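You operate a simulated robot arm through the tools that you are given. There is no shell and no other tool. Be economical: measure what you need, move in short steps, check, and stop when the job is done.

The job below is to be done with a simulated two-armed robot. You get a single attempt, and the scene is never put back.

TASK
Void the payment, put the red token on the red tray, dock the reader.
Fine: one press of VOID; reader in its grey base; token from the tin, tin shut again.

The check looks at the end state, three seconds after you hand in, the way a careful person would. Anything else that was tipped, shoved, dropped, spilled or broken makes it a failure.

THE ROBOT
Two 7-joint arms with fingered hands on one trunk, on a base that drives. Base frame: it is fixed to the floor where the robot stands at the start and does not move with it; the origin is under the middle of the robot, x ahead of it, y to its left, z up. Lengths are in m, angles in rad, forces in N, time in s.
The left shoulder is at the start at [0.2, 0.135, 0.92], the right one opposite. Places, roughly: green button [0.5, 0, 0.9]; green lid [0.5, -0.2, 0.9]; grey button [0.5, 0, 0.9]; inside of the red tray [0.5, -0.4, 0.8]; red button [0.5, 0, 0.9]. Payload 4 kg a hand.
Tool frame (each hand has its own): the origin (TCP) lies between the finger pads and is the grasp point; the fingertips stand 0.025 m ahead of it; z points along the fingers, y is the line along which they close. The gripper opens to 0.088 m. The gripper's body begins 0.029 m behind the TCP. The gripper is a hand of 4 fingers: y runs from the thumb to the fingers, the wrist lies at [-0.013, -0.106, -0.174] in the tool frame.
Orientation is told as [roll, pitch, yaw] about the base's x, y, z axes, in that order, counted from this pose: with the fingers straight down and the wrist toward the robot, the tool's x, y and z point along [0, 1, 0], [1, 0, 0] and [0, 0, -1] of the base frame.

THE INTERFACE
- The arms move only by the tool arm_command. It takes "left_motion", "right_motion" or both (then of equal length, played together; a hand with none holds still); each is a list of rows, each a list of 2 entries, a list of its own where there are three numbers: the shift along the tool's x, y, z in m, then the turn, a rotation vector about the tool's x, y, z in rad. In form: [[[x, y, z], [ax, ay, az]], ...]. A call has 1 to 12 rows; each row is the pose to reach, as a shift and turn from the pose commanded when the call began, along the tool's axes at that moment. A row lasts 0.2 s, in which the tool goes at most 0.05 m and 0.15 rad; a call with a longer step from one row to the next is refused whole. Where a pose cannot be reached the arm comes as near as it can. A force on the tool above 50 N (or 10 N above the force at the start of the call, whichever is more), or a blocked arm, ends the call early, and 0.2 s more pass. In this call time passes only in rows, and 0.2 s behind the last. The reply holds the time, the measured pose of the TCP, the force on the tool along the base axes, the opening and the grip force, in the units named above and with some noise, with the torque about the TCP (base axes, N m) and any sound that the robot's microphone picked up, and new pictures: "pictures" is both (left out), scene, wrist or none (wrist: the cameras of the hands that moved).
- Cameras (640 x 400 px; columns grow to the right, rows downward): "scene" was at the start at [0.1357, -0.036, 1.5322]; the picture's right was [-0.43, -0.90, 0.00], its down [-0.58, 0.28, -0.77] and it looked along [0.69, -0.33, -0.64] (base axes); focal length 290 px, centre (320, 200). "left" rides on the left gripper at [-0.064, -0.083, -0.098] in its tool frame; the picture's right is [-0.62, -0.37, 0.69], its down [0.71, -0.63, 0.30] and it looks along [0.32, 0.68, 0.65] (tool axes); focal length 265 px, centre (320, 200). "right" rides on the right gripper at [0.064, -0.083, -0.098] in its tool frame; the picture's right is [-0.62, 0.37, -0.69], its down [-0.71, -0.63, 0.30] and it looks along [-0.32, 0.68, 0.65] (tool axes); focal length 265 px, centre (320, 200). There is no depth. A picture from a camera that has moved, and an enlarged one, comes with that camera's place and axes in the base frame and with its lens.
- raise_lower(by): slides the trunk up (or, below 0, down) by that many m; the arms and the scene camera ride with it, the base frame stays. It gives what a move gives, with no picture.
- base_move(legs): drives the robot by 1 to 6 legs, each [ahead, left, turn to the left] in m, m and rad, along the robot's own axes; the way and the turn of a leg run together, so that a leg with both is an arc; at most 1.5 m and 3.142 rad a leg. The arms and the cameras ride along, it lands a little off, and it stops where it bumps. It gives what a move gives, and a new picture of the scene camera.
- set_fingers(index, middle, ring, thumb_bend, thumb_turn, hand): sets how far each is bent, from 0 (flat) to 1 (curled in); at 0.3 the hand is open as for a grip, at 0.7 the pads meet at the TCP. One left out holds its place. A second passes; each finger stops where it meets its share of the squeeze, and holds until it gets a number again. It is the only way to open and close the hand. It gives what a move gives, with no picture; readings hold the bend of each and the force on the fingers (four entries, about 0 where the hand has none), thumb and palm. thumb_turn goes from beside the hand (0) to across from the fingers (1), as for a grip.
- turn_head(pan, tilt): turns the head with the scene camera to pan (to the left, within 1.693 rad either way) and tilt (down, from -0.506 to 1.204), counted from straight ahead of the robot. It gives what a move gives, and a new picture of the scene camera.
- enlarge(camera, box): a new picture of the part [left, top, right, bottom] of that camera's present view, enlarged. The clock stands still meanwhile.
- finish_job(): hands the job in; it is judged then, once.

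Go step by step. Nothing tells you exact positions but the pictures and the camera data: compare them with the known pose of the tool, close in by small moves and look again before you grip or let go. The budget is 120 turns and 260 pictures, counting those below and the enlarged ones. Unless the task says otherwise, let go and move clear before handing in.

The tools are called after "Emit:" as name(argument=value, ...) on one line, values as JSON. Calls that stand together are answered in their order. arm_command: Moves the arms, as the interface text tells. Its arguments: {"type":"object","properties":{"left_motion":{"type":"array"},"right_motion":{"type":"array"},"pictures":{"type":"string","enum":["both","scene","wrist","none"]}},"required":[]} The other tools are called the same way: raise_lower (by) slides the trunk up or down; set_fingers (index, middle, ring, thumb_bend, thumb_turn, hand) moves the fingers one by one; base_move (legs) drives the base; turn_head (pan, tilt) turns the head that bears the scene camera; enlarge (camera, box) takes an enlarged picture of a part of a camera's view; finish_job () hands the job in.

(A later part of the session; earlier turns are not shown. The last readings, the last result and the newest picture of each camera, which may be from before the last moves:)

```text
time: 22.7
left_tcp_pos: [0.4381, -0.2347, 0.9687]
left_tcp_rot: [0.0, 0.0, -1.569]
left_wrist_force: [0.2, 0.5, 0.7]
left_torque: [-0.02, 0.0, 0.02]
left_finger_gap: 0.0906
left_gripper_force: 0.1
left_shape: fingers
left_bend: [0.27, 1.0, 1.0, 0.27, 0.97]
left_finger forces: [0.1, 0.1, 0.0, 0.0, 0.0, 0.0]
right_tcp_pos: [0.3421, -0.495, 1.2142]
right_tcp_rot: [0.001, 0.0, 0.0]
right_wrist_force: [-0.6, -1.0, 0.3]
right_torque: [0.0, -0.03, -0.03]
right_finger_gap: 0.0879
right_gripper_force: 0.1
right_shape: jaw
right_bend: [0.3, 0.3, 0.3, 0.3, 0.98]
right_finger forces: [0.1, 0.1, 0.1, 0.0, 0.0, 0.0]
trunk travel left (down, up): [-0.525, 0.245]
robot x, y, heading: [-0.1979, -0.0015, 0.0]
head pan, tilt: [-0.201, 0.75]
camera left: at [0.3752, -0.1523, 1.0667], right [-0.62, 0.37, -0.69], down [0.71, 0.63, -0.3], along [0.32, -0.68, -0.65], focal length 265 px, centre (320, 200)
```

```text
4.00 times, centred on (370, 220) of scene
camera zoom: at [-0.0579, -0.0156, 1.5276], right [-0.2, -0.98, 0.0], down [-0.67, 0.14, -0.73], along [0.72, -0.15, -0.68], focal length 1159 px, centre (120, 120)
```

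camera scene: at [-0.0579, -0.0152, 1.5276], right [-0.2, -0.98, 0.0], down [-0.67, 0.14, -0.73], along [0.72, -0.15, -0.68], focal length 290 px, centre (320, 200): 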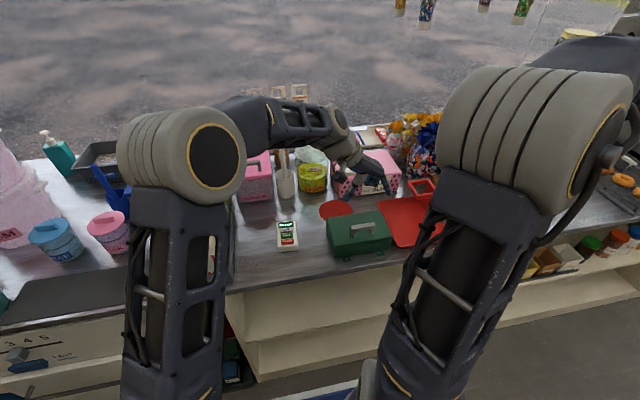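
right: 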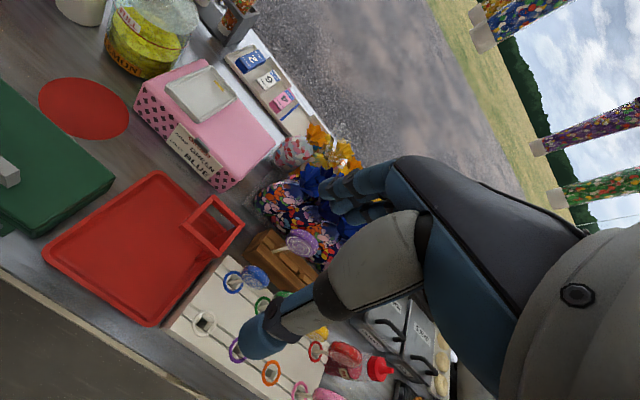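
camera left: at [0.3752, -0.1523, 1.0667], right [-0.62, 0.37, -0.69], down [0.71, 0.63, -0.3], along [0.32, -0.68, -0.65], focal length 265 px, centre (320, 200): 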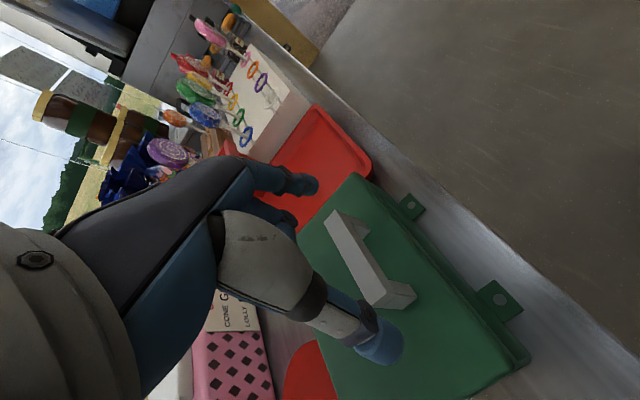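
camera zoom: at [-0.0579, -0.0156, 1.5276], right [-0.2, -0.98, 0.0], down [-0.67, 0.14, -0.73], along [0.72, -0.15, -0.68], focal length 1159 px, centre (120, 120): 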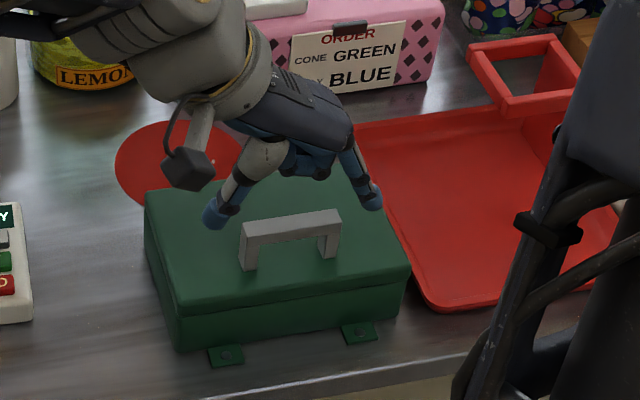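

The fingers straddle the bar ends. I'll go down 34 mm and close gently.

Emit:
arm_command(left_motion=[[[0, 0, 0.012], [0, 0, 0]], [[0, 0, 0.024], [0, 0, 0]], [[0, 0, 0.034], [0, 0, 0]]], pictures="none")

Emit:
enlarge(camera="left", box=[220, 120, 460, 370])

Emit:
enlarge(camera="scene", box=[310, 170, 430, 270])

```text
time: 23.5
left_tcp_pos: [0.4389, -0.2349, 0.9352]
left_tcp_rot: [-0.002, 0.001, -1.572]
left_wrist_force: [-0.4, -0.7, 0.2]
left_torque: [-0.02, -0.02, 0.01]
left_finger_gap: 0.0903
left_gripper_force: 0.1
left_shape: fingers
left_bend: [0.27, 1.0, 1.0, 0.27, 0.97]
left_finger forces: [0.0, 0.1, 0.0, 0.0, 0.0, 0.1]
right_tcp_pos: [0.3424, -0.494, 1.213]
right_tcp_rot: [0.001, 0.0, 0.001]
right_wrist_force: [-0.2, 0.3, 0.3]
right_torque: [-0.01, -0.03, -0.02]
right_finger_gap: 0.0878
right_gripper_force: 0.0
right_shape: jaw
right_bend: [0.3, 0.3, 0.3, 0.3, 0.98]
right_finger forces: [0.0, 0.0, 0.0, 0.0, 0.0, 0.0]
trunk travel left (down, up): [-0.525, 0.245]
robot x, y, heading: [-0.199, -0.0024, -0.002]
head pan, tilt: [-0.201, 0.75]
```

```text
1.60 times, centred on (340, 245) of left
camera zoom: at [0.3753, -0.1513, 1.0327], right [-0.62, 0.37, -0.69], down [0.71, 0.63, -0.3], along [0.32, -0.68, -0.65], focal length 425 px, centre (288, 128)
```

zoom: 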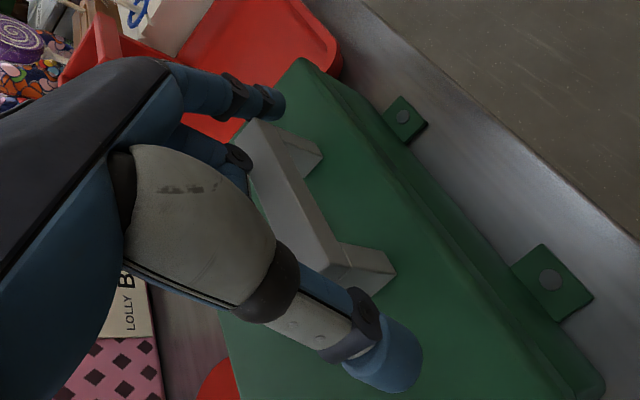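

```text
4.00 times, centred on (370, 220) of scene
camera zoom: at [-0.0578, -0.0156, 1.5275], right [-0.2, -0.98, 0.0], down [-0.67, 0.14, -0.73], along [0.72, -0.15, -0.68], focal length 1159 px, centre (120, 120)
```

zoom: 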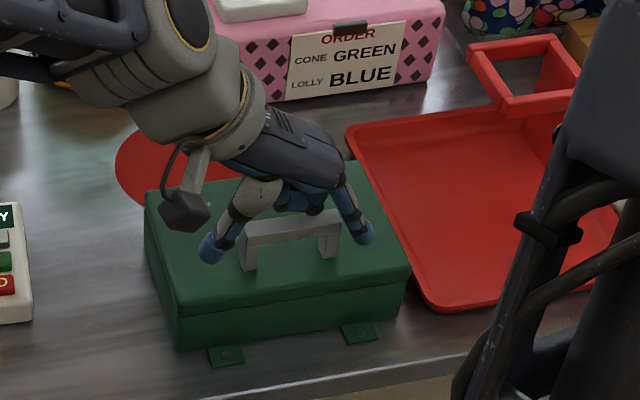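

Aligned. Closing index and thumb on the bar ends.

Emit:
set_fingers(hand="left", index=0.5, thumb_bend=0.5)

Emit:
enlarge(camera="scene", box=[310, 170, 430, 270])

```text
time: 24.5
left_tcp_pos: [0.4382, -0.2342, 0.9367]
left_tcp_rot: [-0.001, 0.0, -1.574]
left_wrist_force: [-1.9, -4.8, 2.2]
left_torque: [-0.06, -0.01, 0.01]
left_finger_gap: 0.0687
left_gripper_force: 10.6
left_shape: fingers
left_bend: [0.32, 1.0, 1.0, 0.43, 0.99]
left_finger forces: [12.3, 0.1, 0.0, 0.0, 8.5, 0.0]
right_tcp_pos: [0.3426, -0.4944, 1.2129]
right_tcp_rot: [0.002, 0.0, -0.001]
right_wrist_force: [-0.6, 0.1, 0.2]
right_torque: [0.0, -0.04, -0.01]
right_finger_gap: 0.0877
right_gripper_force: 0.1
right_shape: jaw
right_bend: [0.3, 0.3, 0.3, 0.3, 0.98]
right_finger forces: [0.0, 0.0, 0.0, 0.1, 0.0, 0.1]
trunk travel left (down, up): [-0.525, 0.245]
robot x, y, heading: [-0.1959, -0.0003, 0.003]
head pan, tilt: [-0.201, 0.75]
```

```text
4.00 times, centred on (370, 220) of scene
camera zoom: at [-0.0579, -0.0157, 1.5276], right [-0.2, -0.98, 0.0], down [-0.67, 0.14, -0.73], along [0.72, -0.15, -0.68], focal length 1159 px, centre (120, 120)
```

zoom: 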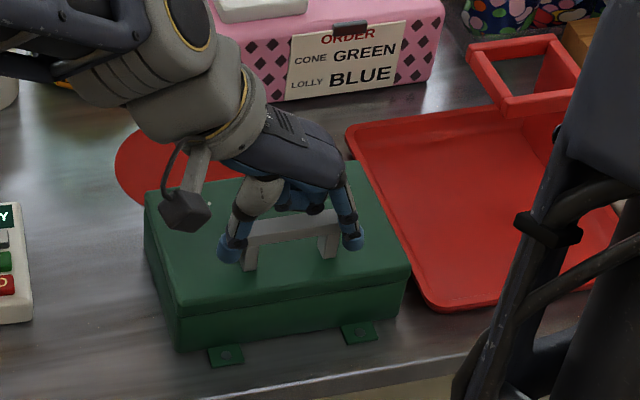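

Gripped at about 10 N. I'll try a first small arc about the assumed back hinge (x about 0.513, z about 0.89) and check forces.

Emit:
arm_command(left_motion=[[[0.0021, 0, -0.0032], [0, -0.02, 0]], [[0.0043, 0, -0.0063], [0, -0.044, 0]], [[0.0091, 0, -0.0123], [0, -0.087, 0]], [[0.0144, 0, -0.0178], [0, -0.131, 0]]], pictures="none")

Emit:
enlarge(camera="scene", box=[310, 170, 430, 270])

```text
time: 25.5
left_tcp_pos: [0.4545, -0.2335, 0.9544]
left_tcp_rot: [-0.131, -0.001, -1.572]
left_wrist_force: [-5.1, -2.0, 3.8]
left_torque: [-0.08, 0.02, 0.07]
left_finger_gap: 0.0692
left_gripper_force: 11.7
left_shape: fingers
left_bend: [0.31, 1.0, 1.0, 0.43, 0.98]
left_finger forces: [13.0, 0.0, 0.0, 0.0, 10.2, 0.1]
right_tcp_pos: [0.342, -0.4947, 1.2135]
right_tcp_rot: [0.0, 0.0, 0.001]
right_wrist_force: [-0.3, -0.3, 0.4]
right_torque: [0.02, 0.01, 0.0]
right_finger_gap: 0.0876
right_gripper_force: 0.0
right_shape: jaw
right_bend: [0.3, 0.3, 0.3, 0.3, 0.98]
right_finger forces: [0.1, 0.0, 0.0, 0.0, 0.1, 0.0]
trunk travel left (down, up): [-0.525, 0.245]
robot x, y, heading: [-0.1972, -0.0042, 0.0]
head pan, tilt: [-0.201, 0.75]
```

```text
4.00 times, centred on (370, 220) of scene
camera zoom: at [-0.058, -0.0156, 1.5276], right [-0.2, -0.98, 0.0], down [-0.67, 0.14, -0.73], along [0.72, -0.15, -0.68], focal length 1159 px, centre (120, 120)
```

zoom: 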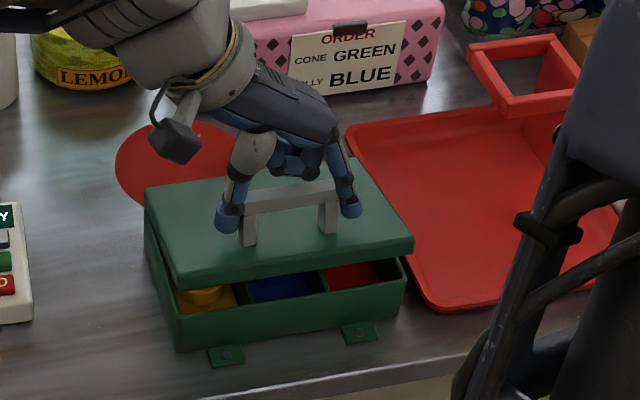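

The lid opens on the back hinge, and yellow, blue and red compartments show inside; red is on the right. I'll continue the arc to about 55 degrees.

Emit:
arm_command(left_motion=[[[0.0053, 0, -0.0056], [0, -0.044, 0]], [[0.0106, 0, -0.0111], [0, -0.087, 0]], [[0.0168, 0, -0.0158], [0, -0.131, 0]], [[0.0231, 0, -0.0201], [0, -0.175, 0]], [[0.03, 0, -0.0236], [0, -0.218, 0]], [[0.0369, 0, -0.0268], [0, -0.262, 0]], [[0.0443, 0, -0.029], [0, -0.305, 0]], [[0.0516, 0, -0.031], [0, -0.349, 0]]], pictures="none")

Emit:
enlarge(camera="scene", box=[310, 170, 430, 270])

```text
time: 27.3
left_tcp_pos: [0.5086, -0.2363, 0.979]
left_tcp_rot: [-0.479, 0.0, -1.572]
left_wrist_force: [-5.6, -0.3, 20.2]
left_torque: [-0.15, 0.13, 0.1]
left_finger_gap: 0.0696
left_gripper_force: 11.6
left_shape: fingers
left_bend: [0.31, 1.0, 1.0, 0.43, 0.96]
left_finger forces: [12.7, 0.0, 0.1, 0.0, 11.5, 0.0]
right_tcp_pos: [0.3413, -0.4953, 1.214]
right_tcp_rot: [0.0, -0.001, -0.001]
right_wrist_force: [-0.1, -0.1, 0.0]
right_torque: [0.02, -0.02, -0.02]
right_finger_gap: 0.0879
right_gripper_force: 0.1
right_shape: jaw
right_bend: [0.3, 0.3, 0.3, 0.3, 0.98]
right_finger forces: [0.0, 0.0, 0.1, 0.1, 0.0, 0.0]
trunk travel left (down, up): [-0.525, 0.245]
robot x, y, heading: [-0.201, 0.002, 0.0]
head pan, tilt: [-0.201, 0.75]
```

```text
4.00 times, centred on (370, 220) of scene
camera zoom: at [-0.0584, -0.0154, 1.5277], right [-0.2, -0.98, 0.0], down [-0.67, 0.14, -0.73], along [0.72, -0.15, -0.68], focal length 1159 px, centre (120, 120)
```

zoom: 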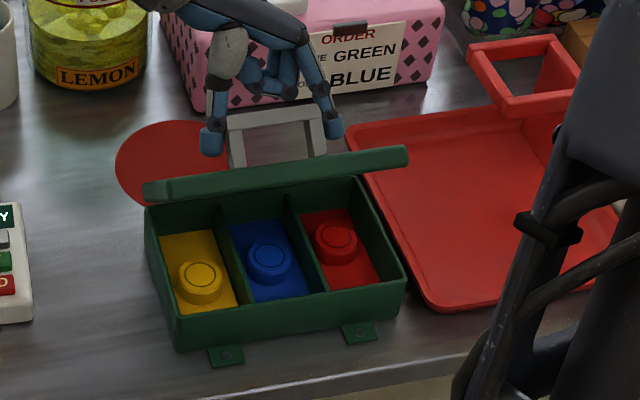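

The red token is visible in the right compartment. An upward force of 20 N shows my arc is slightly low, so I'll raise 4 mm and re-read the force.

Emit:
arm_command(left_motion=[[[-0.0018, 0, -0.0036], [0, 0, 0]]], pictures="none")

```text
time: 27.7
left_tcp_pos: [0.5098, -0.2355, 0.9796]
left_tcp_rot: [-0.48, 0.001, -1.571]
left_wrist_force: [-2.8, 0.6, 11.3]
left_torque: [-0.14, 0.07, 0.12]
left_finger_gap: 0.0693
left_gripper_force: 11.1
left_shape: fingers
left_bend: [0.31, 1.0, 1.0, 0.43, 0.96]
left_finger forces: [11.8, 0.0, 0.1, 0.1, 11.0, 0.0]
right_tcp_pos: [0.3418, -0.4946, 1.2136]
right_tcp_rot: [0.0, 0.0, 0.0]
right_wrist_force: [-0.6, -0.9, 0.7]
right_torque: [0.0, 0.02, -0.03]
right_finger_gap: 0.0881
right_gripper_force: 0.0
right_shape: jaw
right_bend: [0.3, 0.3, 0.3, 0.3, 0.98]
right_finger forces: [0.0, 0.1, 0.0, 0.1, 0.0, 0.1]
trunk travel left (down, up): [-0.525, 0.245]
robot x, y, heading: [-0.1977, 0.001, -0.001]
head pan, tilt: [-0.201, 0.75]
```

Force halves as expected; the true hinge is near (0.528, 0.888). I'll continue on the corrected arc to about 85 degrees.

Emit:
arm_command(left_motion=[[[0.0019, 0, -0.0089], [0, -0.015, 0]], [[0.0063, 0, -0.0119], [0, -0.03, 0]], [[0.0118, 0, -0.015], [0, -0.06, 0]], [[0.0173, 0, -0.0179], [0, -0.09, 0]], [[0.023, 0, -0.0204], [0, -0.12, 0]], [[0.0288, 0, -0.0226], [0, -0.15, 0]], [[0.0348, 0, -0.0243], [0, -0.18, 0]], [[0.0408, 0, -0.0258], [0, -0.21, 0]], [[0.047, 0, -0.0268], [0, -0.24, 0]], [[0.0532, 0, -0.0276], [0, -0.27, 0]]], pictures="none")

Emit:
enlarge(camera="scene", box=[310, 150, 430, 270])

```text
time: 29.9
left_tcp_pos: [0.5147, -0.21, 0.9877]
left_tcp_rot: [-0.749, 0.003, -1.572]
left_wrist_force: [-0.1, 0.3, -0.6]
left_torque: [-0.04, -0.01, -0.02]
left_finger_gap: 0.0455
left_gripper_force: 0.8
left_shape: fingers
left_bend: [0.46, 1.0, 1.0, 0.5, 1.0]
left_finger forces: [0.6, 0.3, 0.1, 0.0, 0.0, 0.1]
left hand out of reach, approached as far as the arm can: row 4, 5, 6, 7, 8, 9, 10
right_tcp_pos: [0.3432, -0.4955, 1.2145]
right_tcp_rot: [0.001, 0.001, 0.001]
right_wrist_force: [-0.1, -0.8, -0.6]
right_torque: [-0.04, -0.01, 0.0]
right_finger_gap: 0.0878
right_gripper_force: 0.0
right_shape: jaw
right_bend: [0.3, 0.3, 0.3, 0.3, 0.98]
right_finger forces: [0.0, 0.0, 0.1, 0.1, 0.1, 0.2]
trunk travel left (down, up): [-0.525, 0.245]
robot x, y, heading: [-0.1978, 0.0037, 0.0]
head pan, tilt: [-0.201, 0.75]
```

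```text
3.33 times, centred on (370, 210) of scene
camera zoom: at [-0.0578, -0.0155, 1.5274], right [-0.2, -0.98, 0.0], down [-0.67, 0.14, -0.73], along [0.72, -0.15, -0.68], focal length 966 px, centre (153, 167)
```

zoom: 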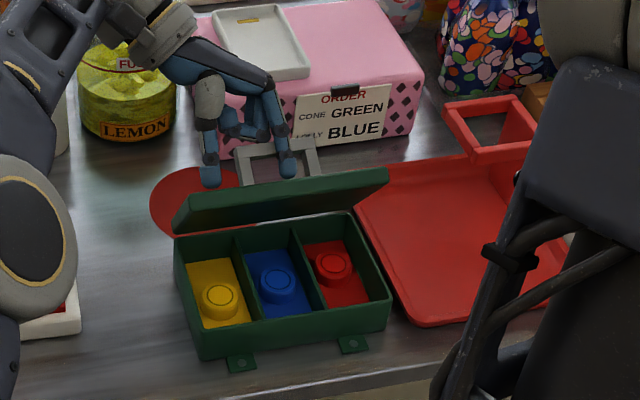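

The arm hit its reach limit and slid sideways off the grip, but the lid stands and the forces are near zero. I'll look closely before withdrawing the fingers.

Emit:
enlarge(camera="left", box=[200, 120, 460, 370])

Emit:
enlarge(camera="scene", box=[330, 165, 390, 215])

```text
1.60 times, centred on (330, 245) of left
camera zoom: at [0.5346, -0.1274, 1.1026], right [-0.93, 0.37, -0.08], down [0.32, 0.63, -0.71], along [-0.21, -0.68, -0.7], focal length 425 px, centre (304, 128)
```

zoom: 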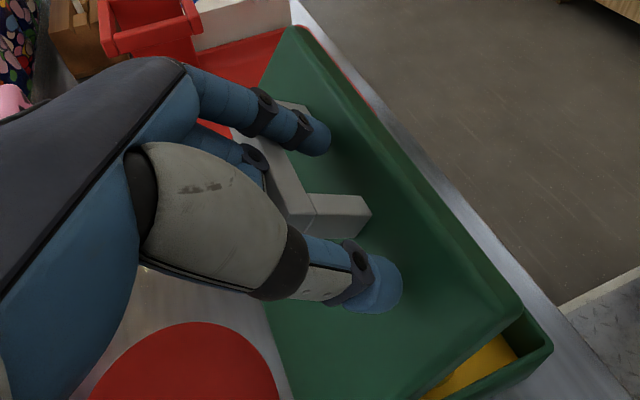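

```text
8.00 times, centred on (360, 190) of scene
camera zoom: at [-0.0578, -0.0155, 1.5274], right [-0.2, -0.98, 0.0], down [-0.67, 0.14, -0.73], along [0.72, -0.15, -0.68], focal length 2319 px, centre (0, 280)
```

zoom: 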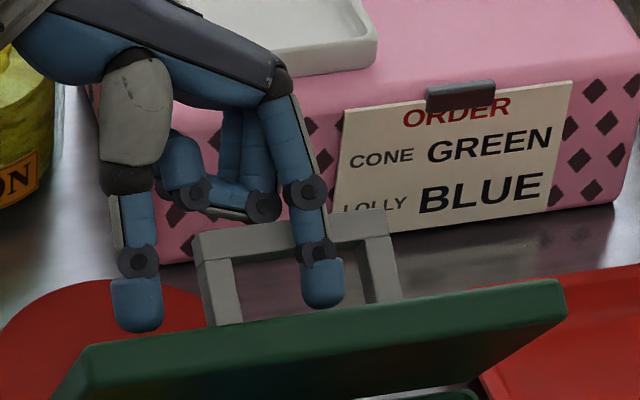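

The lid is leaning on the left index, which sits in front of the bar. I'll bring the right hand (closed pinch) under the front of the lid to take over and push it back.

Emit:
set_fingers(hand="right", index=0.7, middle=0.7, ring=0.7, thumb_bend=0.7, thumb_turn=1)

Emit:
arm_command(right_motion=[[[0.04, 0.008, 0.01], [0, 0, 0]], [[0.08, 0.016, 0.02], [0, 0, 0]], [[0.12, 0.024, 0.03], [0, 0, 0]], [[0.16, 0.032, 0.045], [0, 0, 0]], [[0.2, 0.038, 0.06], [0, 0, 0]], [[0.225, 0.042, 0.095], [0, 0, 0]], [[0.23, 0.045, 0.135], [0, 0, 0]], [[0.23, 0.047, 0.17], [0, 0, 0]]], pictures="scene")

Emit:
enlarge(camera="right", box=[0, 0, 640, 400])

```text
time: 30.9
left_tcp_pos: [0.513, -0.2101, 0.9901]
left_tcp_rot: [-0.752, 0.0, -1.57]
left_wrist_force: [-0.5, -0.1, -0.8]
left_torque: [0.01, 0.0, 0.01]
left_finger_gap: 0.0459
left_gripper_force: 0.1
left_shape: fingers
left_bend: [0.45, 1.0, 1.0, 0.5, 1.0]
left_finger forces: [0.1, 0.0, 0.1, 0.0, 0.1, 0.1]
right_tcp_pos: [0.3425, -0.4948, 1.2133]
right_tcp_rot: [-0.001, -0.001, 0.001]
right_wrist_force: [0.0, -0.7, -0.3]
right_torque: [0.04, 0.0, 0.03]
right_finger_gap: 0.0
right_gripper_force: 0.0
right_shape: fingers
right_bend: [0.7, 0.7, 0.7, 0.7, 1.0]
right_finger forces: [0.0, 0.1, 0.0, 0.1, 0.1, 0.1]
trunk travel left (down, up): [-0.525, 0.245]
robot x, y, heading: [-0.1963, -0.0002, 0.004]
head pan, tilt: [-0.201, 0.75]
```

```text
time: 32.7
left_tcp_pos: [0.5122, -0.2116, 0.989]
left_tcp_rot: [-0.751, -0.002, -1.571]
left_wrist_force: [0.0, 0.4, 1.3]
left_torque: [0.01, -0.03, -0.01]
left_finger_gap: 0.0457
left_gripper_force: 0.1
left_shape: fingers
left_bend: [0.45, 1.0, 1.0, 0.5, 1.0]
left_finger forces: [0.1, 0.0, 0.1, 0.1, 0.1, 0.0]
right_tcp_pos: [0.3913, -0.2645, 1.0425]
right_tcp_rot: [0.0, -0.001, 0.001]
right_wrist_force: [-0.1, 0.5, 0.0]
right_torque: [-0.05, -0.02, -0.02]
right_finger_gap: 0.0
right_gripper_force: 0.1
right_shape: fingers
right_bend: [0.7, 0.7, 0.7, 0.7, 1.0]
right_finger forces: [0.0, 0.0, 0.0, 0.1, 0.0, 0.1]
trunk travel left (down, up): [-0.525, 0.245]
robot x, y, heading: [-0.1993, -0.001, 0.007]
head pan, tilt: [-0.201, 0.75]
camera scene: at [-0.058, -0.0155, 1.5276], right [-0.2, -0.98, 0.0], down [-0.67, 0.14, -0.73], along [0.72, -0.15, -0.68], focal length 290 px, centre (320, 200)
```

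scene: 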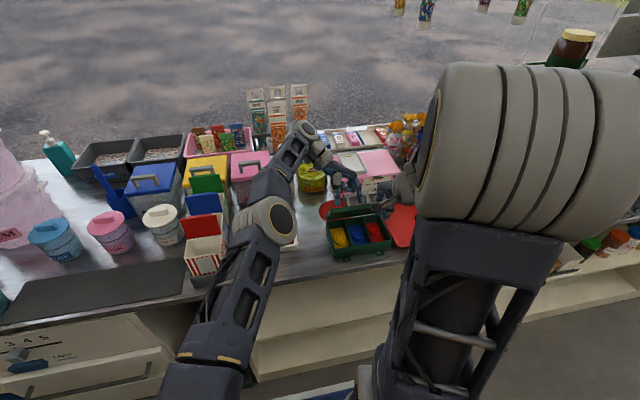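

```text
1.00 times, centred on (320, 200) of right (not enlarged: the box is as wide or as high as the picture)
camera zoom: at [0.3091, -0.1996, 1.1406], right [0.37, -0.62, 0.69], down [-0.63, -0.71, -0.3], along [0.68, -0.33, -0.65], focal length 265 px, centre (320, 200)
```

zoom: 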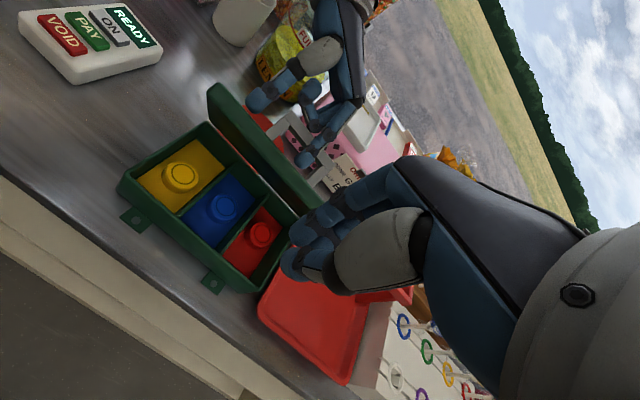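

The right pinch is in front of the lid. I'll lower it 60 mm and look before pushing.

Emit:
arm_command(right_motion=[[[0, 0, 0.03], [0, 0, 0]], [[0, 0, 0.06], [0, 0, 0]]], pictures="wrist")

Emit:
enlarge(camera="scene", box=[310, 150, 430, 270])

Emit:
enlarge(camera="right", box=[150, 50, 400, 300])

```text
time: 33.3
left_tcp_pos: [0.5136, -0.2116, 0.9893]
left_tcp_rot: [-0.75, 0.0, -1.571]
left_wrist_force: [-0.1, -0.2, 0.4]
left_torque: [0.0, -0.02, -0.01]
left_finger_gap: 0.046
left_gripper_force: 0.4
left_shape: fingers
left_bend: [0.45, 1.0, 1.0, 0.5, 1.0]
left_finger forces: [0.2, 0.0, 0.1, 0.1, 0.0, 0.1]
right_tcp_pos: [0.391, -0.2641, 0.9834]
right_tcp_rot: [0.001, -0.001, -0.001]
right_wrist_force: [-1.6, -0.6, -0.4]
right_torque: [0.0, -0.01, 0.04]
right_finger_gap: 0.0001
right_gripper_force: 0.0
right_shape: fingers
right_bend: [0.7, 0.7, 0.7, 0.7, 1.0]
right_finger forces: [0.0, 0.0, 0.0, 0.0, 0.0, 0.1]
trunk travel left (down, up): [-0.525, 0.245]
robot x, y, heading: [-0.1979, -0.0015, 0.002]
head pan, tilt: [-0.201, 0.75]
camera right: at [0.3087, -0.1989, 1.0811], right [0.37, -0.62, 0.69], down [-0.63, -0.71, -0.3], along [0.68, -0.33, -0.65], focal length 265 px, centre (320, 200)
```

right: 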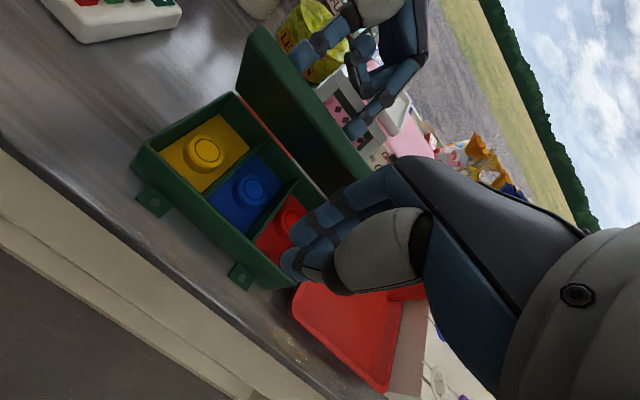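

```text
3.33 times, centred on (370, 210) of scene
camera zoom: at [-0.0579, -0.0155, 1.5276], right [-0.2, -0.98, 0.0], down [-0.67, 0.14, -0.73], along [0.72, -0.15, -0.68], focal length 966 px, centre (153, 167)
```

zoom: 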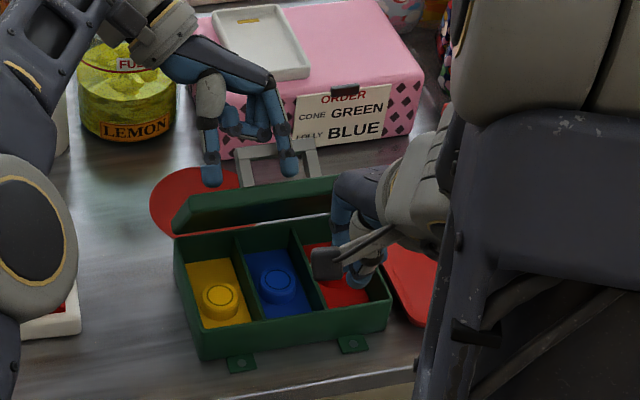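

```text
1.60 times, centred on (275, 175) of right
camera zoom: at [0.3087, -0.1989, 1.0811], right [0.37, -0.62, 0.69], down [-0.63, -0.71, -0.3], along [0.68, -0.33, -0.65], focal length 425 px, centre (392, 240)
```

zoom: 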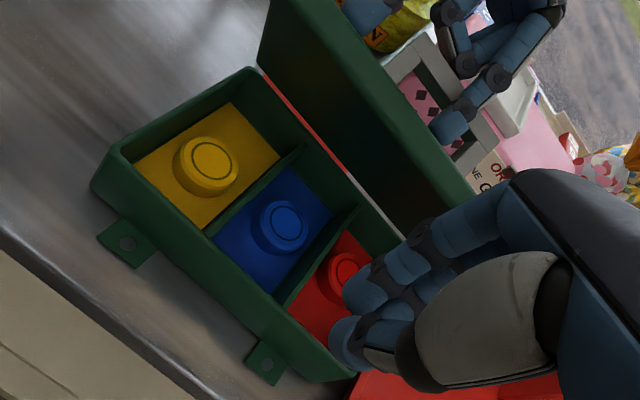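

I'll advance the right fingers towards the lid's underside in small steps.

Emit:
arm_command(right_motion=[[[0, 0.02, 0], [0, 0, 0]], [[0, 0.035, 0], [0, 0, 0]], [[0, 0.045, 0], [0, 0, 0]], [[0, 0.052, 0], [0, 0, 0]]], pictures="none")

Emit:
enlarge(camera="right", box=[150, 50, 400, 300])

```text
time: 34.3
left_tcp_pos: [0.5138, -0.2112, 0.9887]
left_tcp_rot: [-0.75, -0.001, -1.571]
left_wrist_force: [1.4, -0.3, 0.5]
left_torque: [-0.05, -0.02, 0.04]
left_finger_gap: 0.0462
left_gripper_force: 0.7
left_shape: fingers
left_bend: [0.45, 1.0, 1.0, 0.5, 1.0]
left_finger forces: [0.0, 2.1, 0.0, 0.1, 0.0, 0.1]
right_tcp_pos: [0.4412, -0.2636, 0.984]
right_tcp_rot: [-0.001, 0.0, -0.002]
right_wrist_force: [-7.6, -0.4, 8.8]
right_torque: [-0.06, -0.13, -0.04]
right_finger_gap: 0.0
right_gripper_force: 5.9
right_shape: fingers
right_bend: [0.7, 0.71, 0.7, 0.7, 1.0]
right_finger forces: [0.0, 9.4, 1.8, 0.1, 0.0, 0.0]
trunk travel left (down, up): [-0.525, 0.245]
robot x, y, heading: [-0.199, -0.0022, -0.001]
head pan, tilt: [-0.201, 0.75]
```

```text
1.60 times, centred on (275, 175) of right
camera zoom: at [0.3589, -0.1992, 1.0823], right [0.37, -0.62, 0.69], down [-0.63, -0.71, -0.3], along [0.68, -0.33, -0.65], focal length 425 px, centre (392, 240)
```

zoom: 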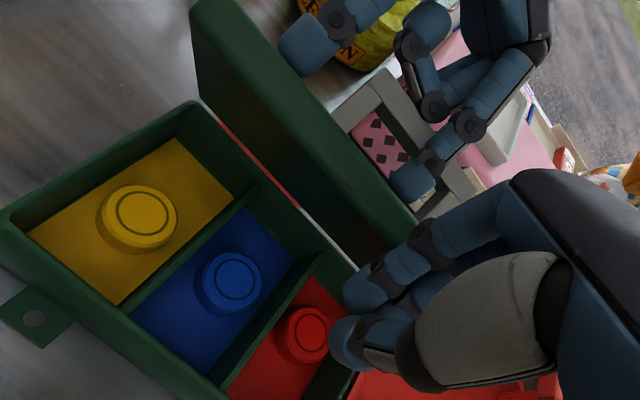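

The right hand now supports the lid from below, and the left hand is blocking it behind. I'll withdraw the left hand upward and to the left.

Emit:
arm_command(left_motion=[[[-0.0419, -0.01, -0.0157], [0, 0, 0]], [[-0.0838, -0.02, -0.0313], [0, 0, 0]], [[-0.1206, -0.025, -0.0488], [0, 0, 0]], [[-0.1461, -0.045, -0.0689], [0, 0.12, 0]], [[-0.1564, -0.09, -0.0798], [0, 0.24, 0]], [[-0.1564, -0.13, -0.0798], [0, 0.36, 0]], [[-0.1564, -0.17, -0.0798], [0, 0.48, 0]]], pictures="none")

Emit:
enlarge(camera="scene", box=[310, 150, 430, 270])

Emit:
enlarge(camera="right", box=[150, 50, 400, 300])

```text
time: 35.9
left_tcp_pos: [0.4526, -0.0401, 1.155]
left_tcp_rot: [-0.27, 0.0, -1.574]
left_wrist_force: [-0.4, 0.7, -1.0]
left_torque: [0.01, 0.01, 0.01]
left_finger_gap: 0.0462
left_gripper_force: 0.0
left_shape: fingers
left_bend: [0.45, 1.0, 1.0, 0.5, 1.0]
left_finger forces: [0.1, 0.1, 0.1, 0.1, 0.0, 0.0]
right_tcp_pos: [0.4422, -0.2635, 0.983]
right_tcp_rot: [0.001, -0.002, 0.0]
right_wrist_force: [0.3, -0.6, 0.0]
right_torque: [0.0, -0.04, 0.01]
right_finger_gap: 0.0
right_gripper_force: 0.5
right_shape: fingers
right_bend: [0.7, 0.7, 0.7, 0.7, 1.0]
right_finger forces: [0.0, 0.6, 0.1, 0.0, 0.0, 0.0]
trunk travel left (down, up): [-0.525, 0.245]
robot x, y, heading: [-0.2023, -0.0, -0.007]
head pan, tilt: [-0.201, 0.75]
```

```text
3.33 times, centred on (370, 210) of scene
camera zoom: at [-0.0575, -0.0159, 1.5275], right [-0.2, -0.98, 0.0], down [-0.67, 0.14, -0.73], along [0.72, -0.15, -0.68], focal length 966 px, centre (153, 167)
```

zoom: 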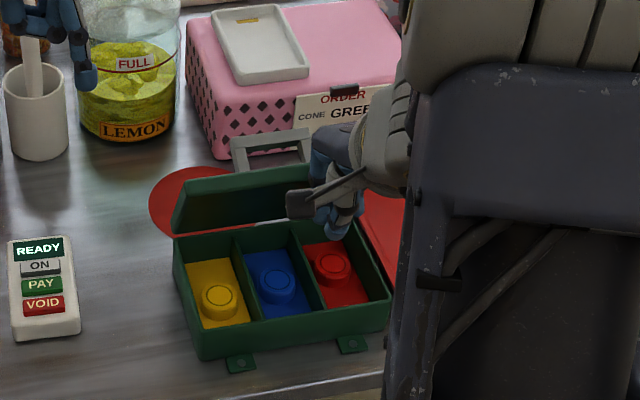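

```text
1.60 times, centred on (275, 175) of right
camera zoom: at [0.3593, -0.1995, 1.0815], right [0.37, -0.62, 0.69], down [-0.63, -0.71, -0.3], along [0.68, -0.32, -0.65], focal length 425 px, centre (392, 240)
```

zoom: 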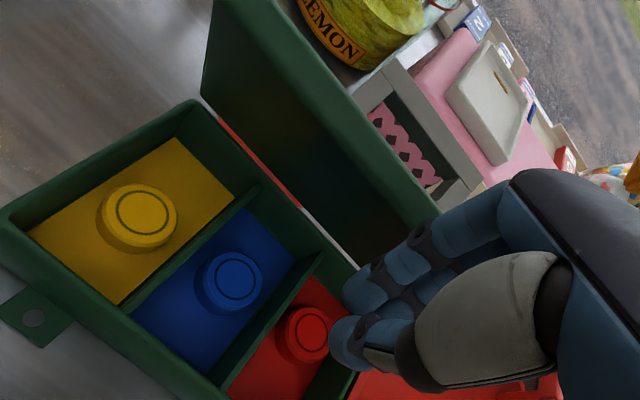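

The lid is up further and clear of the left hand. I'll push it on past vertical, gently rising.

Emit:
arm_command(right_motion=[[[0, 0.012, -0.006], [0, 0, 0]], [[0, 0.024, -0.012], [0, 0, 0]], [[0, 0.036, -0.018], [0, 0, 0]], [[0, 0.048, -0.022], [0, 0, 0]], [[0, 0.06, -0.025], [0, 0, 0]], [[0, 0.07, -0.025], [0, 0, 0]]], pictures="none")

Emit:
enlarge(camera="scene", box=[310, 150, 430, 270])

Emit:
enlarge(camera="right", box=[0, 0, 640, 400])

```text
time: 37.3
left_tcp_pos: [0.4535, -0.0391, 1.1552]
left_tcp_rot: [-0.27, 0.001, -1.571]
left_wrist_force: [0.3, -1.5, -0.7]
left_torque: [0.05, -0.01, 0.0]
left_finger_gap: 0.0459
left_gripper_force: 0.1
left_shape: fingers
left_bend: [0.45, 1.0, 1.0, 0.5, 1.0]
left_finger forces: [0.1, 0.1, 0.0, 0.1, 0.0, 0.0]
right_tcp_pos: [0.5127, -0.2649, 1.0077]
right_tcp_rot: [0.0, -0.001, 0.001]
right_wrist_force: [0.1, 0.4, 0.8]
right_torque: [-0.01, -0.01, 0.03]
right_finger_gap: 0.0001
right_gripper_force: 0.1
right_shape: fingers
right_bend: [0.7, 0.7, 0.7, 0.7, 1.0]
right_finger forces: [0.0, 0.0, 0.0, 0.0, 0.1, 0.0]
trunk travel left (down, up): [-0.525, 0.245]
robot x, y, heading: [-0.1992, 0.0006, 0.001]
head pan, tilt: [-0.201, 0.75]
```

```text
3.33 times, centred on (370, 210) of scene
camera zoom: at [-0.0578, -0.0156, 1.5275], right [-0.2, -0.98, 0.0], down [-0.67, 0.14, -0.73], along [0.72, -0.15, -0.68], focal length 966 px, centre (153, 167)
```

zoom: 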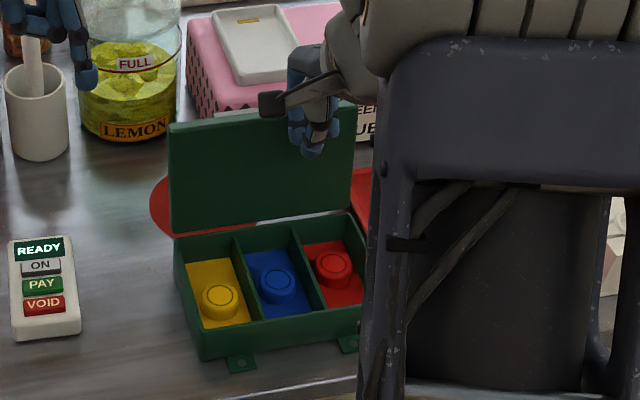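

```text
1.00 times, centred on (320, 200) of right (not enlarged: the box is as wide or as high as the picture)
camera zoom: at [0.4297, -0.1993, 1.1061], right [0.37, -0.62, 0.69], down [-0.63, -0.71, -0.3], along [0.68, -0.32, -0.65], focal length 265 px, centre (320, 200)
```

zoom: 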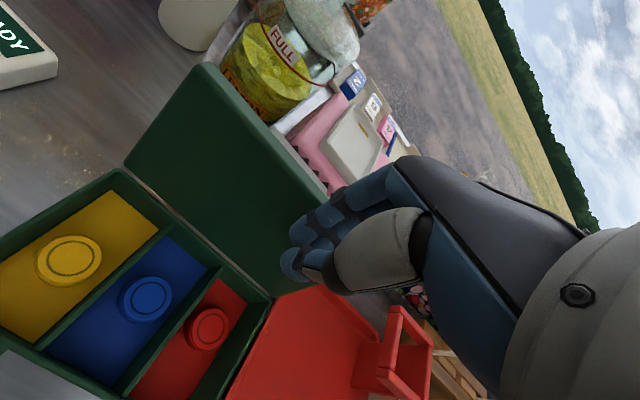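

The lid now rests open at about 100°. The red token's top is at about (0.475, -0.286, 0.873). I'll back off the right hand, set an index-thumb opening and tilt slightly away from the lid.

Emit:
arm_command(right_motion=[[[0, -0.03, -0.005], [0, 0, 0]], [[-0.01, -0.055, -0.02], [-0.1, 0, 0]], [[-0.02, -0.055, -0.03], [-0.2, 0, 0]], [[-0.021, -0.055, -0.03], [-0.25, 0, 0]]], pictures="none")

Emit:
set_fingers(hand="right", index=0.45, middle=1, ring=1, thumb_bend=0.45, thumb_turn=1)

Emit:
enlarge(camera="right", box=[0, 0, 640, 400])

Emit:
enlarge(camera="scene", box=[310, 150, 430, 270])

```text
time: 38.3
left_tcp_pos: [0.4534, -0.0388, 1.1556]
left_tcp_rot: [-0.271, -0.001, -1.57]
left_wrist_force: [-0.2, 0.0, 0.2]
left_torque: [0.0, 0.01, 0.0]
left_finger_gap: 0.0462
left_gripper_force: 0.1
left_shape: fingers
left_bend: [0.45, 1.0, 1.0, 0.5, 1.0]
left_finger forces: [0.1, 0.1, 0.1, 0.0, 0.1, 0.1]
right_tcp_pos: [0.4582, -0.2855, 1.0386]
right_tcp_rot: [0.001, -0.251, 0.001]
right_wrist_force: [0.5, -0.2, -0.4]
right_torque: [-0.03, 0.02, 0.01]
right_finger_gap: 0.0
right_gripper_force: 0.0
right_shape: fingers
right_bend: [0.7, 0.7, 0.7, 0.7, 1.0]
right_finger forces: [0.0, 0.0, 0.0, 0.1, 0.0, 0.0]
trunk travel left (down, up): [-0.525, 0.245]
robot x, y, heading: [-0.1977, -0.0003, -0.002]
head pan, tilt: [-0.201, 0.75]
```

```text
time: 39.3
left_tcp_pos: [0.4531, -0.0408, 1.1559]
left_tcp_rot: [-0.271, 0.0, -1.572]
left_wrist_force: [-0.9, -0.1, 1.0]
left_torque: [-0.02, 0.01, -0.01]
left_finger_gap: 0.0461
left_gripper_force: 0.0
left_shape: fingers
left_bend: [0.45, 1.0, 1.0, 0.5, 1.0]
left_finger forces: [0.1, 0.0, 0.0, 0.1, 0.0, 0.1]
right_tcp_pos: [0.4599, -0.2863, 1.0388]
right_tcp_rot: [0.0, -0.249, -0.001]
right_wrist_force: [0.3, 0.4, -0.9]
right_torque: [0.03, 0.0, -0.02]
right_finger_gap: 0.0519
right_gripper_force: 0.0
right_shape: fingers
right_bend: [0.45, 1.0, 1.0, 0.45, 0.99]
right_finger forces: [0.0, 0.0, 0.0, 0.0, 0.0, 0.0]
trunk travel left (down, up): [-0.525, 0.245]
robot x, y, heading: [-0.1989, 0.0024, 0.002]
head pan, tilt: [-0.201, 0.75]
```

```text
1.00 times, centred on (320, 200) of right (not enlarged: the box is as wide or as high as the picture)
camera zoom: at [0.3544, -0.2212, 1.1131], right [0.19, -0.62, 0.76], down [-0.54, -0.71, -0.45], along [0.82, -0.32, -0.46], focal length 265 px, centre (320, 200)
```

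zoom: 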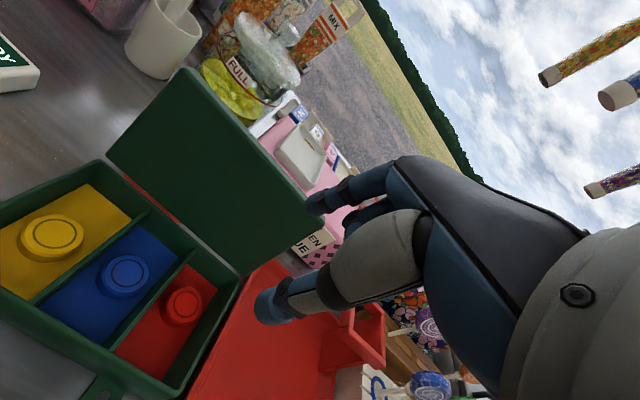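

```text
3.33 times, centred on (370, 210) of scene
camera zoom: at [-0.0577, -0.0156, 1.5275], right [-0.2, -0.98, 0.0], down [-0.67, 0.14, -0.73], along [0.72, -0.15, -0.68], focal length 966 px, centre (153, 167)
```

zoom: 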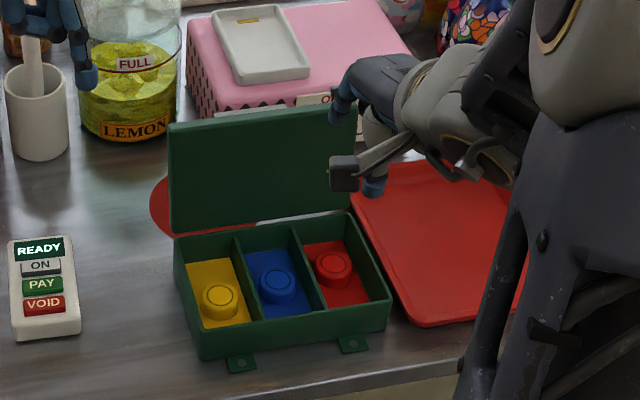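

The lid stays open and the token is at (0.474, -0.286). I'll descend to hover above it with less tilt and a slightly narrower opening.

Emit:
arm_command(right_motion=[[[0, -0.005, 0.036], [0.03, 0, 0]], [[0, -0.011, 0.072], [0.07, 0, 0]], [[0, -0.0163, 0.1083], [0.1, 0, 0]]], pictures="none")

Emit:
enlarge(camera="right", box=[150, 120, 400, 370])

Emit:
enlarge(camera="scene", box=[330, 190, 420, 260])

```text
time: 40.1
left_tcp_pos: [0.4526, -0.0401, 1.1557]
left_tcp_rot: [-0.271, 0.001, -1.569]
left_wrist_force: [0.1, 0.5, 0.2]
left_torque: [0.02, -0.01, 0.01]
left_finger_gap: 0.0463
left_gripper_force: 0.0
left_shape: fingers
left_bend: [0.45, 1.0, 1.0, 0.5, 1.0]
left_finger forces: [0.0, 0.0, 0.1, 0.0, 0.0, 0.0]
right_tcp_pos: [0.4677, -0.2866, 0.9284]
right_tcp_rot: [0.0, -0.151, -0.001]
right_wrist_force: [-0.1, 0.4, 0.5]
right_torque: [0.01, 0.03, 0.0]
right_finger_gap: 0.052
right_gripper_force: 0.0
right_shape: fingers
right_bend: [0.45, 1.0, 1.0, 0.45, 0.99]
right_finger forces: [0.0, 0.0, 0.0, 0.1, 0.0, 0.0]
trunk travel left (down, up): [-0.525, 0.245]
robot x, y, heading: [-0.1972, 0.0009, -0.001]
head pan, tilt: [-0.201, 0.75]
```

```text
1.60 times, centred on (275, 245) of right
camera zoom: at [0.3719, -0.2216, 1.013], right [0.26, -0.62, 0.74], down [-0.58, -0.71, -0.39], along [0.77, -0.33, -0.54], focal length 425 px, centre (392, 128)
```

zoom: 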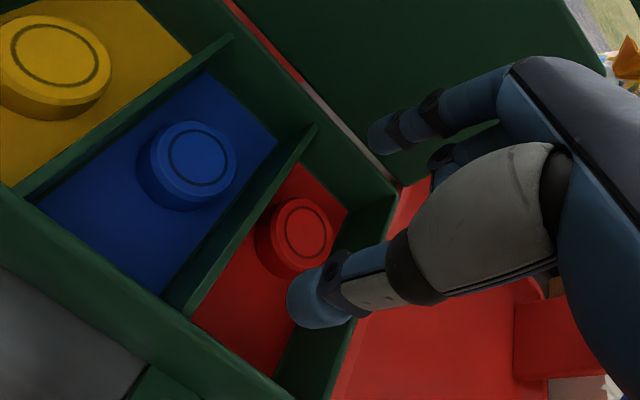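

```text
5.71 times, centred on (375, 225) of scene
camera zoom: at [-0.0581, -0.0157, 1.5276], right [-0.2, -0.98, 0.0], down [-0.67, 0.14, -0.73], along [0.72, -0.15, -0.68], focal length 1656 px, centre (6, 57)
```

zoom: 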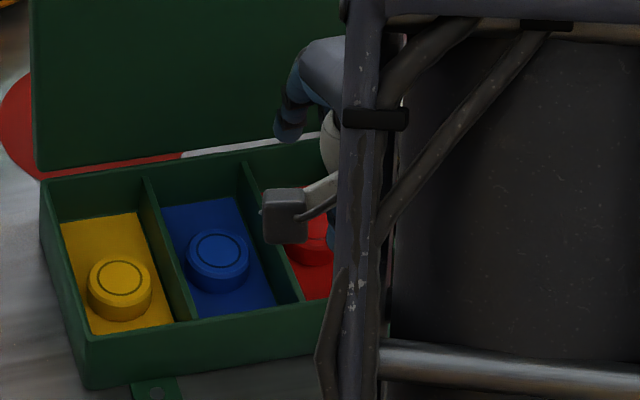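

Aligned within about 2 mm. Descending to grip height in small steps.

Emit:
arm_command(right_motion=[[[-0.0005, -0.001, 0.014], [0, 0, 0]], [[-0.001, -0.002, 0.028], [0, 0, 0]], [[-0.0015, -0.0026, 0.036], [0, 0, 0]], [[-0.0015, -0.0029, 0.0415], [0, 0, 0]]], pictures="none")

Emit:
enlarge(camera="right", box=[150, 120, 400, 370])

```text
time: 41.1
left_tcp_pos: [0.4538, -0.0399, 1.1558]
left_tcp_rot: [-0.27, -0.001, -1.571]
left_wrist_force: [0.7, 0.3, 0.9]
left_torque: [-0.02, 0.02, 0.03]
left_finger_gap: 0.0463
left_gripper_force: 0.0
left_shape: fingers
left_bend: [0.45, 1.0, 1.0, 0.5, 1.0]
left_finger forces: [0.1, 0.0, 0.0, 0.0, 0.1, 0.1]
right_tcp_pos: [0.4729, -0.2874, 0.8875]
right_tcp_rot: [0.001, -0.151, 0.0]
right_wrist_force: [0.2, 0.0, -0.1]
right_torque: [0.02, 0.02, -0.02]
right_finger_gap: 0.052
right_gripper_force: 0.1
right_shape: fingers
right_bend: [0.45, 1.0, 1.0, 0.45, 0.99]
right_finger forces: [0.1, 0.0, 0.0, 0.0, 0.0, 0.0]
trunk travel left (down, up): [-0.525, 0.245]
robot x, y, heading: [-0.1993, 0.0004, -0.004]
head pan, tilt: [-0.201, 0.75]
```

```text
1.60 times, centred on (275, 245) of right
camera zoom: at [0.376, -0.2226, 0.9726], right [0.26, -0.62, 0.74], down [-0.58, -0.71, -0.4], along [0.77, -0.32, -0.54], focal length 425 px, centre (392, 128)
```

zoom: 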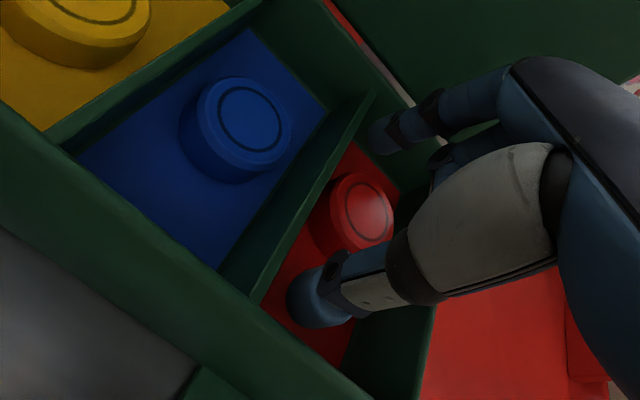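

The token sits between index and thumb. I'll go down a few mm more, then close.

Emit:
arm_command(right_motion=[[[0, -0.0005, 0.003], [0, 0, 0]], [[0, -0.001, 0.006], [0, 0, 0]], [[0, -0.0015, 0.009], [0, 0, 0]]], pictures="none")

Emit:
enlarge(camera="right", box=[150, 120, 400, 370])

```text
time: 41.9
left_tcp_pos: [0.453, -0.0395, 1.1574]
left_tcp_rot: [-0.271, -0.002, -1.571]
left_wrist_force: [0.1, 1.2, 0.6]
left_torque: [0.02, -0.02, 0.01]
left_finger_gap: 0.046
left_gripper_force: 0.0
left_shape: fingers
left_bend: [0.45, 1.0, 1.0, 0.5, 1.0]
left_finger forces: [0.0, 0.0, 0.0, 0.1, 0.0, 0.0]
right_tcp_pos: [0.4745, -0.2875, 0.8805]
right_tcp_rot: [0.0, -0.157, 0.0]
right_wrist_force: [0.6, 0.3, 21.0]
right_torque: [0.1, 0.73, -0.05]
right_finger_gap: 0.0533
right_gripper_force: 10.3
right_shape: fingers
right_bend: [0.45, 1.0, 1.0, 0.44, 0.99]
right_finger forces: [0.0, 0.0, 0.0, 0.1, 20.9, 0.1]
trunk travel left (down, up): [-0.525, 0.245]
robot x, y, heading: [-0.1987, -0.0001, 0.004]
head pan, tilt: [-0.201, 0.75]
```

```text
1.60 times, centred on (275, 245) of right
camera zoom: at [0.3766, -0.2227, 0.965], right [0.26, -0.62, 0.74], down [-0.58, -0.71, -0.4], along [0.78, -0.32, -0.54], focal length 425 px, centre (392, 128)
```

zoom: 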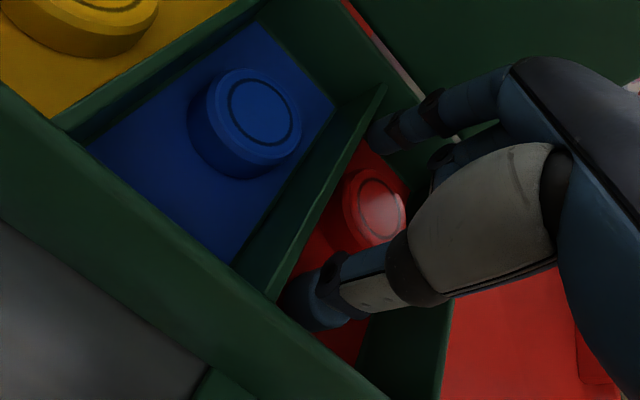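

The thumb touched the floor (about z 0.852). I'll raise 3 mm and close.

Emit:
arm_command(right_motion=[[[0, 0, -0.004], [0, 0, 0]]], pictures="none")

Emit:
set_fingers(hand="right", index=0.65, thumb_bend=0.65)

Emit:
enlarge(camera="right", box=[150, 120, 400, 370])

```text
time: 42.3
left_tcp_pos: [0.4546, -0.0398, 1.1565]
left_tcp_rot: [-0.271, 0.0, -1.57]
left_wrist_force: [0.3, -0.1, -0.5]
left_torque: [-0.01, 0.02, -0.04]
left_finger_gap: 0.046
left_gripper_force: 0.1
left_shape: fingers
left_bend: [0.45, 1.0, 1.0, 0.5, 1.0]
left_finger forces: [0.0, 0.1, 0.0, 0.1, 0.1, 0.0]
right_tcp_pos: [0.4701, -0.2867, 0.8812]
right_tcp_rot: [-0.002, -0.146, 0.001]
right_wrist_force: [0.3, 0.0, -0.1]
right_torque: [0.02, 0.02, -0.04]
right_finger_gap: 0.0518
right_gripper_force: 0.0
right_shape: fingers
right_bend: [0.45, 1.0, 1.0, 0.45, 0.99]
right_finger forces: [0.0, 0.1, 0.0, 0.0, 0.0, 0.1]
trunk travel left (down, up): [-0.525, 0.245]
robot x, y, heading: [-0.1968, 0.0009, -0.001]
head pan, tilt: [-0.201, 0.75]
```

```text
time: 43.3
left_tcp_pos: [0.4532, -0.04, 1.1562]
left_tcp_rot: [-0.272, 0.0, -1.57]
left_wrist_force: [0.6, 0.5, 0.5]
left_torque: [-0.02, -0.01, 0.01]
left_finger_gap: 0.0461
left_gripper_force: 0.1
left_shape: fingers
left_bend: [0.45, 1.0, 1.0, 0.5, 1.0]
left_finger forces: [0.0, 0.0, 0.0, 0.0, 0.0, 0.0]
right_tcp_pos: [0.4712, -0.2865, 0.8823]
right_tcp_rot: [-0.001, -0.149, -0.001]
right_wrist_force: [0.0, 0.4, 0.4]
right_torque: [0.02, -0.02, -0.02]
right_finger_gap: 0.02
right_gripper_force: 2.7
right_shape: fingers
right_bend: [0.6, 1.0, 1.0, 0.6, 1.0]
right_finger forces: [2.7, 0.1, 0.1, 0.1, 2.7, 0.0]
trunk travel left (down, up): [-0.525, 0.245]
robot x, y, heading: [-0.1979, -0.0032, -0.001]
head pan, tilt: [-0.201, 0.75]
```

```text
1.60 times, centred on (275, 245) of right
camera zoom: at [0.3751, -0.2218, 0.9674], right [0.26, -0.62, 0.74], down [-0.58, -0.71, -0.39], along [0.77, -0.32, -0.54], focal length 425 px, centre (392, 128)
```

zoom: 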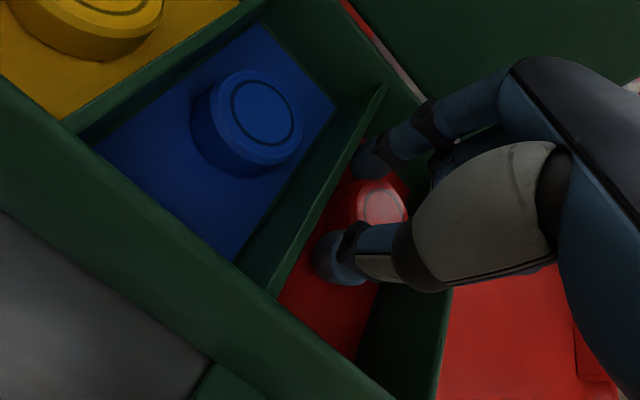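

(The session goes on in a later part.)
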